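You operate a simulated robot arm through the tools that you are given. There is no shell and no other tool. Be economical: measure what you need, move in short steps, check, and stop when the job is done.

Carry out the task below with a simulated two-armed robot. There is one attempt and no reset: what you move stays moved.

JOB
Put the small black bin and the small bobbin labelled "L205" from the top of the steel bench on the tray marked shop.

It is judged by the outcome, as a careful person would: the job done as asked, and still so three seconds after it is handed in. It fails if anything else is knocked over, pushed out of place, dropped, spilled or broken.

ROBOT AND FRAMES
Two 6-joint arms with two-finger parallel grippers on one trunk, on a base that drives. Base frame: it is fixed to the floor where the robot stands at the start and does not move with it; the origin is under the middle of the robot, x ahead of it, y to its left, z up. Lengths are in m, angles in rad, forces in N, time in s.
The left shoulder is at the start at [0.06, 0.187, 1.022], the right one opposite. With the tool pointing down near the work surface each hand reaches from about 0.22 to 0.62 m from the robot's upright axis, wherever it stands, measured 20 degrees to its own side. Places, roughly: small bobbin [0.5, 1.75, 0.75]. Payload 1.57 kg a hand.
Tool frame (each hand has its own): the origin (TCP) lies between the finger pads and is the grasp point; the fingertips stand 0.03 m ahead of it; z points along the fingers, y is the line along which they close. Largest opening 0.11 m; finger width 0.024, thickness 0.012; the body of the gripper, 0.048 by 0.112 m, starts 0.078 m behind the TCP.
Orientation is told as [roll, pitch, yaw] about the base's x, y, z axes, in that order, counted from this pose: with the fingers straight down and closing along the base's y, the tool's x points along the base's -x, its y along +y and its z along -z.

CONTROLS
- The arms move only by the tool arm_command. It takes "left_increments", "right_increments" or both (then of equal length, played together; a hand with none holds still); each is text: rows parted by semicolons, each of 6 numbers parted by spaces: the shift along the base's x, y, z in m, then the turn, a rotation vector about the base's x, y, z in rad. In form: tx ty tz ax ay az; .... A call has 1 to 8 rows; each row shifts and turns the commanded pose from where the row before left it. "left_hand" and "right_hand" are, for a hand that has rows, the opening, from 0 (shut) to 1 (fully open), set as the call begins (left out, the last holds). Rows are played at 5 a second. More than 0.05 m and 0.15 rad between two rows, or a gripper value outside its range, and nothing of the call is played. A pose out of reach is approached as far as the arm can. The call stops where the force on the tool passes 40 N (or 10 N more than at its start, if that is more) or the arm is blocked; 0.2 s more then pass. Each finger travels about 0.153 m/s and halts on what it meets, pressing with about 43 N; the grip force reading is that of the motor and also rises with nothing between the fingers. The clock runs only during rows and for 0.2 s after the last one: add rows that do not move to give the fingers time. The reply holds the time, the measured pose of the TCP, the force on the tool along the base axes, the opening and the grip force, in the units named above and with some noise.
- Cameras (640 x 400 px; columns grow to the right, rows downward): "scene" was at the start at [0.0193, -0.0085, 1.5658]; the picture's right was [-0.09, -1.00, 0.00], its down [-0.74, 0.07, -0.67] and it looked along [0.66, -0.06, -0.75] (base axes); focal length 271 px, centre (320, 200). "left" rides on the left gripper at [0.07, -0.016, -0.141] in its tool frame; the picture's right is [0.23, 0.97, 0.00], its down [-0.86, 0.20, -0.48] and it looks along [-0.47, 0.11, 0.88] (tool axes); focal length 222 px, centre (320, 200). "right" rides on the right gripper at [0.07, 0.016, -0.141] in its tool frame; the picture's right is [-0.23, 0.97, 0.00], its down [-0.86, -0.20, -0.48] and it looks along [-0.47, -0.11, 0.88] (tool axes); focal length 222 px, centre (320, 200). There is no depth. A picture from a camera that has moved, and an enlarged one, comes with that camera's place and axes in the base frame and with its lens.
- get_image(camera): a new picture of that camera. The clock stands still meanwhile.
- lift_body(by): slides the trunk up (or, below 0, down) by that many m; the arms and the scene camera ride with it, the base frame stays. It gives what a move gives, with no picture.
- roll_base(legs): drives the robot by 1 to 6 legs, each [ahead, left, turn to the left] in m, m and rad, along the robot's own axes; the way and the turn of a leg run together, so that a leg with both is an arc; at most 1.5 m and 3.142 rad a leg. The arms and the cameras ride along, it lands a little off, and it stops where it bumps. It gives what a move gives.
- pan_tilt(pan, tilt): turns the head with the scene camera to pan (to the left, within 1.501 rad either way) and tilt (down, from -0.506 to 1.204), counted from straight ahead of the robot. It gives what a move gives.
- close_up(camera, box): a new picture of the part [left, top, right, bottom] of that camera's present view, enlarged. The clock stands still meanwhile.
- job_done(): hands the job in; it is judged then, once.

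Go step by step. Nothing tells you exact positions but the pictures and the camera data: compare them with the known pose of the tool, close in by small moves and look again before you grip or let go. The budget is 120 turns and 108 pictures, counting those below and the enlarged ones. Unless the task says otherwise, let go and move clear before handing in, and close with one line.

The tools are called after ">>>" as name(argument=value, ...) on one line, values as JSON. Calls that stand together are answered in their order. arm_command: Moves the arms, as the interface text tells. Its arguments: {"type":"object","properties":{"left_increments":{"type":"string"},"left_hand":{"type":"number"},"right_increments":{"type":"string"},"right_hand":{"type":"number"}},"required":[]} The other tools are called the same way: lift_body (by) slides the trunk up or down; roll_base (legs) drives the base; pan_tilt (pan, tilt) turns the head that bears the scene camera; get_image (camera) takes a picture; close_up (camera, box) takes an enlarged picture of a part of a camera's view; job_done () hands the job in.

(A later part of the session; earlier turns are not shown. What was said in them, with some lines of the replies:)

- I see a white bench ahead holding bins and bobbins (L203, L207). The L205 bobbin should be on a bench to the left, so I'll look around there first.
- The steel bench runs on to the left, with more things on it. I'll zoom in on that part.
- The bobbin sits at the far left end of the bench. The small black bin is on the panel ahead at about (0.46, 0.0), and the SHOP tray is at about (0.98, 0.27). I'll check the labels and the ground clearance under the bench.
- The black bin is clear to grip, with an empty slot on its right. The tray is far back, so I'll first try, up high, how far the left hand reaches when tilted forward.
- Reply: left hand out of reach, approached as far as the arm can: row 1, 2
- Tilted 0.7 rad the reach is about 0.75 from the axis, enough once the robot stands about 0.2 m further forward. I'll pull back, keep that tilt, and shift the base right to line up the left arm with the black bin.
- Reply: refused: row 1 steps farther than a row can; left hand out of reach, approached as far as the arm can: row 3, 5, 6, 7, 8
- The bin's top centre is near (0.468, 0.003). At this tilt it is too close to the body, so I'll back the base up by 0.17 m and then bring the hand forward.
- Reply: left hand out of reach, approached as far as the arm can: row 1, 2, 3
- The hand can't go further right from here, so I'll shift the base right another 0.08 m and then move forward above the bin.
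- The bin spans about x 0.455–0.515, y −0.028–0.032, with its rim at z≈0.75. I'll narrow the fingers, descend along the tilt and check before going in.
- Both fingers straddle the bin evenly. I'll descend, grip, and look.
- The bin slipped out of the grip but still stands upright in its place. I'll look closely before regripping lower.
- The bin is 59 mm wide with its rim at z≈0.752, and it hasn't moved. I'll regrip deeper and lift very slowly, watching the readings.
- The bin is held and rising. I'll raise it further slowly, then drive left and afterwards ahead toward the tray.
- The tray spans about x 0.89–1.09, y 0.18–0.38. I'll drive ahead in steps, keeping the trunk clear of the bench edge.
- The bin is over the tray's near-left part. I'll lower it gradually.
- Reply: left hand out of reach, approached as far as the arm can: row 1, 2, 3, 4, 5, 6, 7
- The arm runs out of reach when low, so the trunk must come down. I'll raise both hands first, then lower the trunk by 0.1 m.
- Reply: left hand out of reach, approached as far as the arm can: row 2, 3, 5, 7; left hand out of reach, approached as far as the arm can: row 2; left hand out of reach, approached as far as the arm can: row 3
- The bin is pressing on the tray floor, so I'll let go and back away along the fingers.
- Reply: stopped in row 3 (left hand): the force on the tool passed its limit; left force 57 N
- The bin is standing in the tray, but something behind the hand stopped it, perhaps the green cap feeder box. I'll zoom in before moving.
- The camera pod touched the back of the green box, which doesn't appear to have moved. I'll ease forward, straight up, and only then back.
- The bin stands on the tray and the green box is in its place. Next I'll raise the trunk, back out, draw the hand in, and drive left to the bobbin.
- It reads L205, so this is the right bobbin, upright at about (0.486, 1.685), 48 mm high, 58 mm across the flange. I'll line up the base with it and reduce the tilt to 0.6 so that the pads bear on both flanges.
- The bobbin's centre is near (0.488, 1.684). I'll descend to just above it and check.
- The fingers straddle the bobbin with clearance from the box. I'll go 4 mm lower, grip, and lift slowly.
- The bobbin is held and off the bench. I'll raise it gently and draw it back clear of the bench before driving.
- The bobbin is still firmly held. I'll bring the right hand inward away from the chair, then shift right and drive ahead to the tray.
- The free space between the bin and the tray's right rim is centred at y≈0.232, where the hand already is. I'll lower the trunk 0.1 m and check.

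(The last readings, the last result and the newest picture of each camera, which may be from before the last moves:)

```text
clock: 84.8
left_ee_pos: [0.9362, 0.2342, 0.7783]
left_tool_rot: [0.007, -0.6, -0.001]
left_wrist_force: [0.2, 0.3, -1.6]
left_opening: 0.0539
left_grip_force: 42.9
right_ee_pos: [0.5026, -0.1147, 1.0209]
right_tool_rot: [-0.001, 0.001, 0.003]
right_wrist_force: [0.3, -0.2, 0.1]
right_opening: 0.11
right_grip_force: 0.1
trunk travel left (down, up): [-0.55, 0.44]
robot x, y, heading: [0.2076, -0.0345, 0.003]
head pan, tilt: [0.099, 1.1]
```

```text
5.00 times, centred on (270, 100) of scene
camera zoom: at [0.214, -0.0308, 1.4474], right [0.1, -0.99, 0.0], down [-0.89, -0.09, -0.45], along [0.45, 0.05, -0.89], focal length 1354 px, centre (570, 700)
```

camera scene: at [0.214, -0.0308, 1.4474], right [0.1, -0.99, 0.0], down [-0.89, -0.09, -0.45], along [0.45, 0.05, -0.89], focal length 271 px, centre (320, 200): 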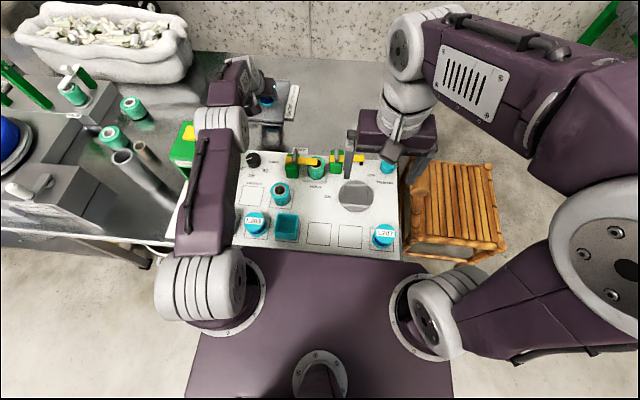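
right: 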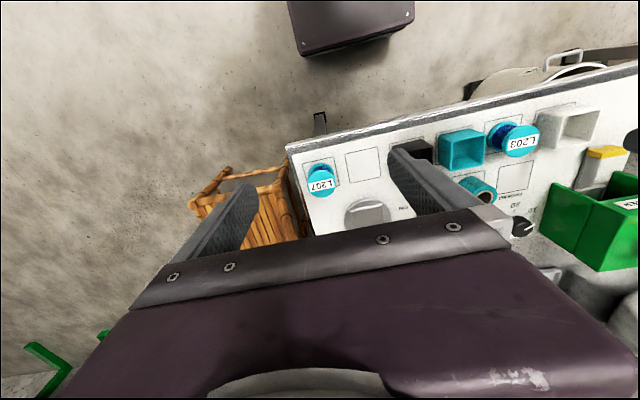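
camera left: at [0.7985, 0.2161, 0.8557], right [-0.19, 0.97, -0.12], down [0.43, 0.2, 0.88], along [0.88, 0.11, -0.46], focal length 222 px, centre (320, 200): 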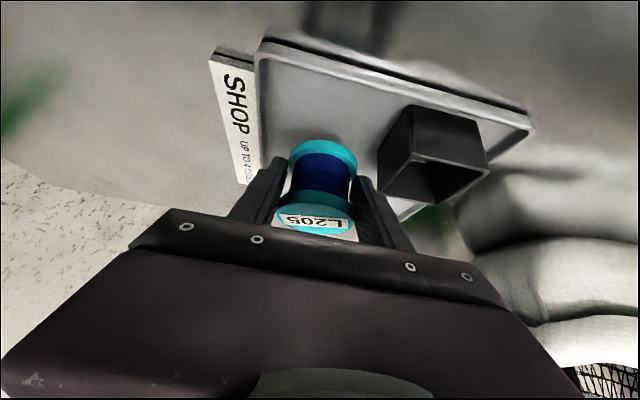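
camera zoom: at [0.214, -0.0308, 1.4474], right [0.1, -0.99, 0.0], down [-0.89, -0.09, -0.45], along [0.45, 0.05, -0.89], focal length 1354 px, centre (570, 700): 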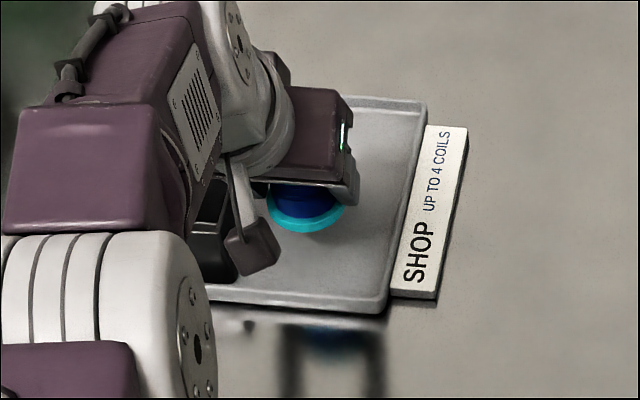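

The bin's right side is at y≈0.286 and the tray's inner rim at 0.178, so the bobbin at y≈0.232 leaves about 15 mm each side of the fingers. I'll lower it carefully.

>>> arm_command(left_increments="0 -0.002 -0.01 0 0 0;0 0 -0.01 0 0 0;0 0 -0.008 0 0 0;0 0 -0.006 0 0 0")

>>> close_up(camera="left", box=[240, 60, 560, 260])

```text
clock: 85.8
left_ee_pos: [0.9347, 0.2315, 0.7452]
left_tool_rot: [0.006, -0.598, 0.0]
left_wrist_force: [-0.1, -0.5, -2.0]
left_opening: 0.0541
left_grip_force: 43.2
right_ee_pos: [0.5028, -0.1145, 1.0197]
right_tool_rot: [0.0, -0.001, 0.003]
right_wrist_force: [0.1, -0.1, -0.1]
right_opening: 0.1099
right_grip_force: 0.1
trunk travel left (down, up): [-0.55, 0.44]
robot x, y, heading: [0.2115, -0.0338, 0.004]
head pan, tilt: [0.099, 1.1]
```

```text
2.00 times, centred on (400, 160) of left
camera zoom: at [0.7982, 0.2139, 0.8224], right [-0.19, 0.97, -0.12], down [0.43, 0.2, 0.88], along [0.88, 0.11, -0.46], focal length 444 px, centre (160, 280)
```

zoom: 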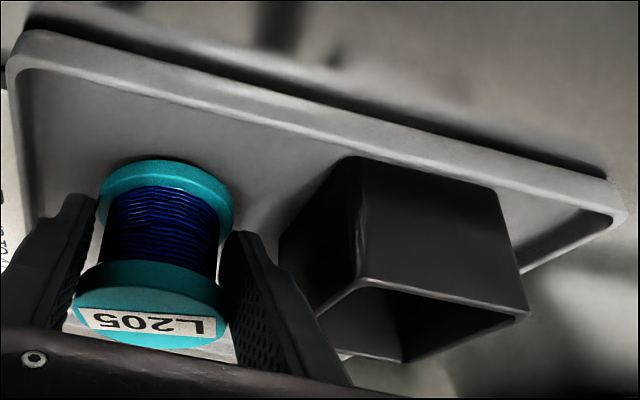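

>>> arm_command(left_increments="0 0 -0.003 0 0 0;0 0 -0.002 0 0 0;0 0 0 0 0 0")

>>> arm_command(left_increments="0 0 -0.002 0 0 0;0 0 0 0 0 0")

>>> close_up(camera="left", box=[240, 60, 560, 260])

```text
clock: 86.6
left_ee_pos: [0.9349, 0.2309, 0.7408]
left_tool_rot: [0.004, -0.599, 0.0]
left_wrist_force: [-0.8, 0.3, -1.8]
left_opening: 0.0539
left_grip_force: 42.9
right_ee_pos: [0.5032, -0.1148, 1.0218]
right_tool_rot: [0.002, 0.0, 0.001]
right_wrist_force: [-0.1, -0.4, -0.1]
right_opening: 0.1099
right_grip_force: 0.1
trunk travel left (down, up): [-0.55, 0.44]
robot x, y, heading: [0.2102, -0.0342, 0.002]
head pan, tilt: [0.099, 1.1]
```

```text
clock: 87.2
left_ee_pos: [0.9341, 0.2317, 0.7392]
left_tool_rot: [0.006, -0.601, 0.0]
left_wrist_force: [1.0, 0.1, 3.8]
left_opening: 0.0536
left_grip_force: 43.0
right_ee_pos: [0.5032, -0.1154, 1.0198]
right_tool_rot: [0.0, 0.0, 0.001]
right_wrist_force: [-0.2, 0.1, 0.5]
right_opening: 0.1099
right_grip_force: 0.2
trunk travel left (down, up): [-0.55, 0.44]
robot x, y, heading: [0.2063, -0.0391, -0.002]
head pan, tilt: [0.099, 1.1]
```

```text
2.00 times, centred on (400, 160) of left
camera zoom: at [0.7984, 0.2137, 0.8165], right [-0.19, 0.97, -0.12], down [0.43, 0.2, 0.88], along [0.88, 0.11, -0.46], focal length 444 px, centre (160, 280)
```

zoom: 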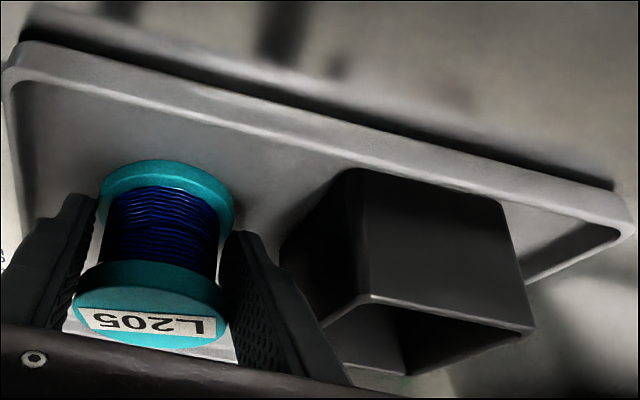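

It touches down. I'll open slightly and retreat along the finger axis.

>>> arm_command(left_increments="0 0 0 0 0 0;0 0 0 0 0 0;0 0 0 0 0 0", left_hand=0.61)

>>> close_up(camera="left", box=[240, 60, 560, 260])

```text
clock: 88.0
left_ee_pos: [0.9342, 0.2309, 0.7368]
left_tool_rot: [0.005, -0.6, 0.001]
left_wrist_force: [0.0, -0.2, 0.4]
left_opening: 0.0671
left_grip_force: 0.1
right_ee_pos: [0.5027, -0.1157, 1.0217]
right_tool_rot: [0.0, -0.001, 0.0]
right_wrist_force: [-0.4, 0.6, 0.2]
right_opening: 0.1101
right_grip_force: 0.0
trunk travel left (down, up): [-0.55, 0.44]
robot x, y, heading: [0.21, -0.0306, 0.001]
head pan, tilt: [0.099, 1.1]
```

```text
2.00 times, centred on (400, 160) of left
camera zoom: at [0.7983, 0.2138, 0.8157], right [-0.19, 0.97, -0.12], down [0.43, 0.2, 0.88], along [0.88, 0.11, -0.46], focal length 444 px, centre (160, 280)
```

zoom: 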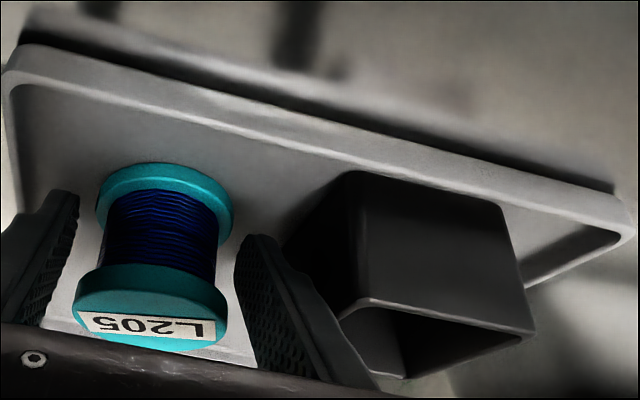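

>>> arm_command(left_increments="-0.003 0 0.01 0 0 0;-0.005 0 0.015 0 0 0;-0.005 0 0.02 0 0 0;-0.005 0 0.03 0 0 0;0 0 0.04 0 0 0;0 0 0.04 0 0 0")

>>> get_image(camera="left")

```text
clock: 89.4
left_ee_pos: [0.9168, 0.2302, 0.8937]
left_tool_rot: [0.005, -0.598, 0.0]
left_wrist_force: [-0.3, 0.2, 1.3]
left_opening: 0.0672
left_grip_force: 0.0
right_ee_pos: [0.5018, -0.1154, 1.021]
right_tool_rot: [0.0, -0.001, 0.0]
right_wrist_force: [0.0, 1.3, 0.6]
right_opening: 0.1099
right_grip_force: 0.0
trunk travel left (down, up): [-0.55, 0.44]
robot x, y, heading: [0.2093, -0.0345, 0.002]
head pan, tilt: [0.099, 1.1]
```

```text
37 pictures are left
camera left: at [0.7802, 0.2127, 0.9713], right [-0.19, 0.97, -0.12], down [0.44, 0.2, 0.88], along [0.88, 0.11, -0.46], focal length 222 px, centre (320, 200)
```

left: 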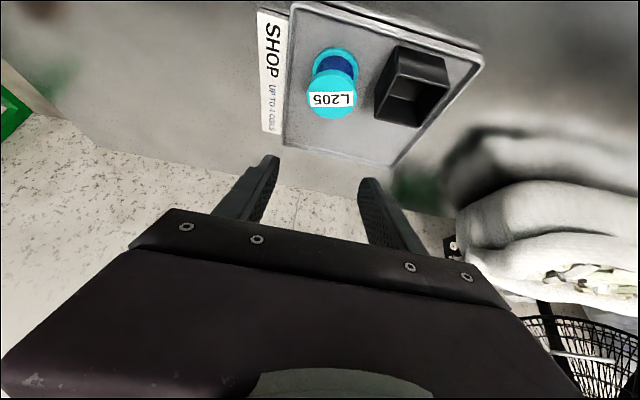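

Both items now stand on the SHOP tray. I'll raise the trunk, back off, and take a last look at the whole bench.

>>> lift_body(by=0.1)

>>> roll_base(legs=[[-0.2, 0, 0], [-0.2, 0, 0]])

>>> pan_tilt(pan=0.2, tilt=0.8)

>>> get_image(camera="scene")

>>> close_up(camera="scene", box=[220, 80, 440, 220])

```text
clock: 90.7
left_ee_pos: [0.9176, 0.23, 0.9934]
left_tool_rot: [0.005, -0.6, 0.001]
left_wrist_force: [-1.1, 0.3, -0.6]
left_opening: 0.0672
left_grip_force: 0.0
right_ee_pos: [0.5035, -0.1151, 1.1211]
right_tool_rot: [0.001, -0.001, 0.001]
right_wrist_force: [-0.1, 0.2, 0.3]
right_opening: 0.11
right_grip_force: 0.0
trunk travel left (down, up): [-0.65, 0.34]
robot x, y, heading: [0.2117, -0.0362, 0.001]
head pan, tilt: [0.099, 1.1]
```

```text
clock: 93.5
left_ee_pos: [0.5205, 0.2306, 0.9936]
left_tool_rot: [0.006, -0.601, 0.001]
left_wrist_force: [-0.4, -0.5, -1.3]
left_opening: 0.0671
left_grip_force: 0.1
right_ee_pos: [0.1053, -0.115, 1.1209]
right_tool_rot: [0.001, 0.001, 0.004]
right_wrist_force: [0.4, -0.4, 0.2]
right_opening: 0.1097
right_grip_force: 0.1
trunk travel left (down, up): [-0.65, 0.34]
robot x, y, heading: [-0.1879, -0.0399, 0.0]
head pan, tilt: [0.099, 1.1]
```

```text
clock: 94.3
left_ee_pos: [0.52, 0.2307, 0.9935]
left_tool_rot: [0.006, -0.6, 0.001]
left_wrist_force: [0.0, 0.5, 0.5]
left_opening: 0.0673
left_grip_force: 0.1
right_ee_pos: [0.1049, -0.1158, 1.121]
right_tool_rot: [0.001, 0.0, 0.004]
right_wrist_force: [0.5, 0.1, -0.7]
right_opening: 0.1099
right_grip_force: 0.1
trunk travel left (down, up): [-0.65, 0.34]
robot x, y, heading: [-0.1848, -0.0366, 0.0]
head pan, tilt: [0.201, 0.799]
```

```text
36 pictures are left
camera scene: at [-0.168, -0.0225, 1.5691], right [0.2, -0.98, 0.0], down [-0.7, -0.15, -0.7], along [0.68, 0.14, -0.72], focal length 271 px, centre (320, 200)
```

scene: 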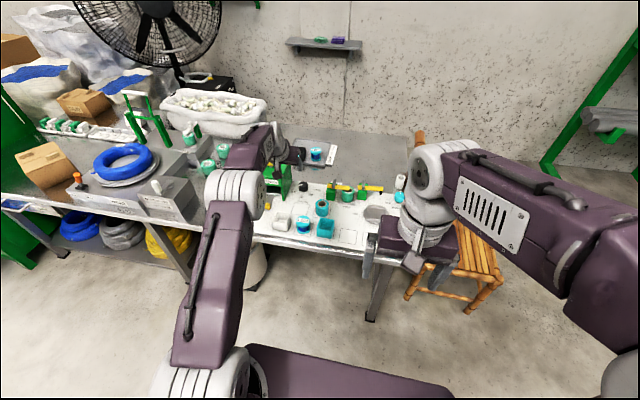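

```text
2.86 times, centred on (330, 150) of scene
camera zoom: at [-0.168, -0.0225, 1.5691], right [0.2, -0.98, 0.0], down [-0.7, -0.15, -0.7], along [0.68, 0.14, -0.72], focal length 774 px, centre (291, 343)
```

zoom: 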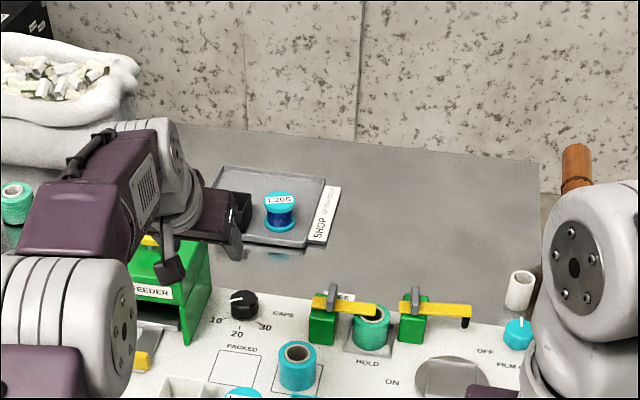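

The bin and bobbin are on the tray, the other things are in place, and both hands are clear, so I'm handing in.

>>> job_done()

```text
The job is handed in.
```

The small black bin and the L205 bobbin are both standing on the tray marked SHOP, and I've handed the job in. While I backed away after setting down the bin, the hand pressed against the green cap feeder box hard enough to stop the arm. I saw no movement of the box in the pictures afterwards.
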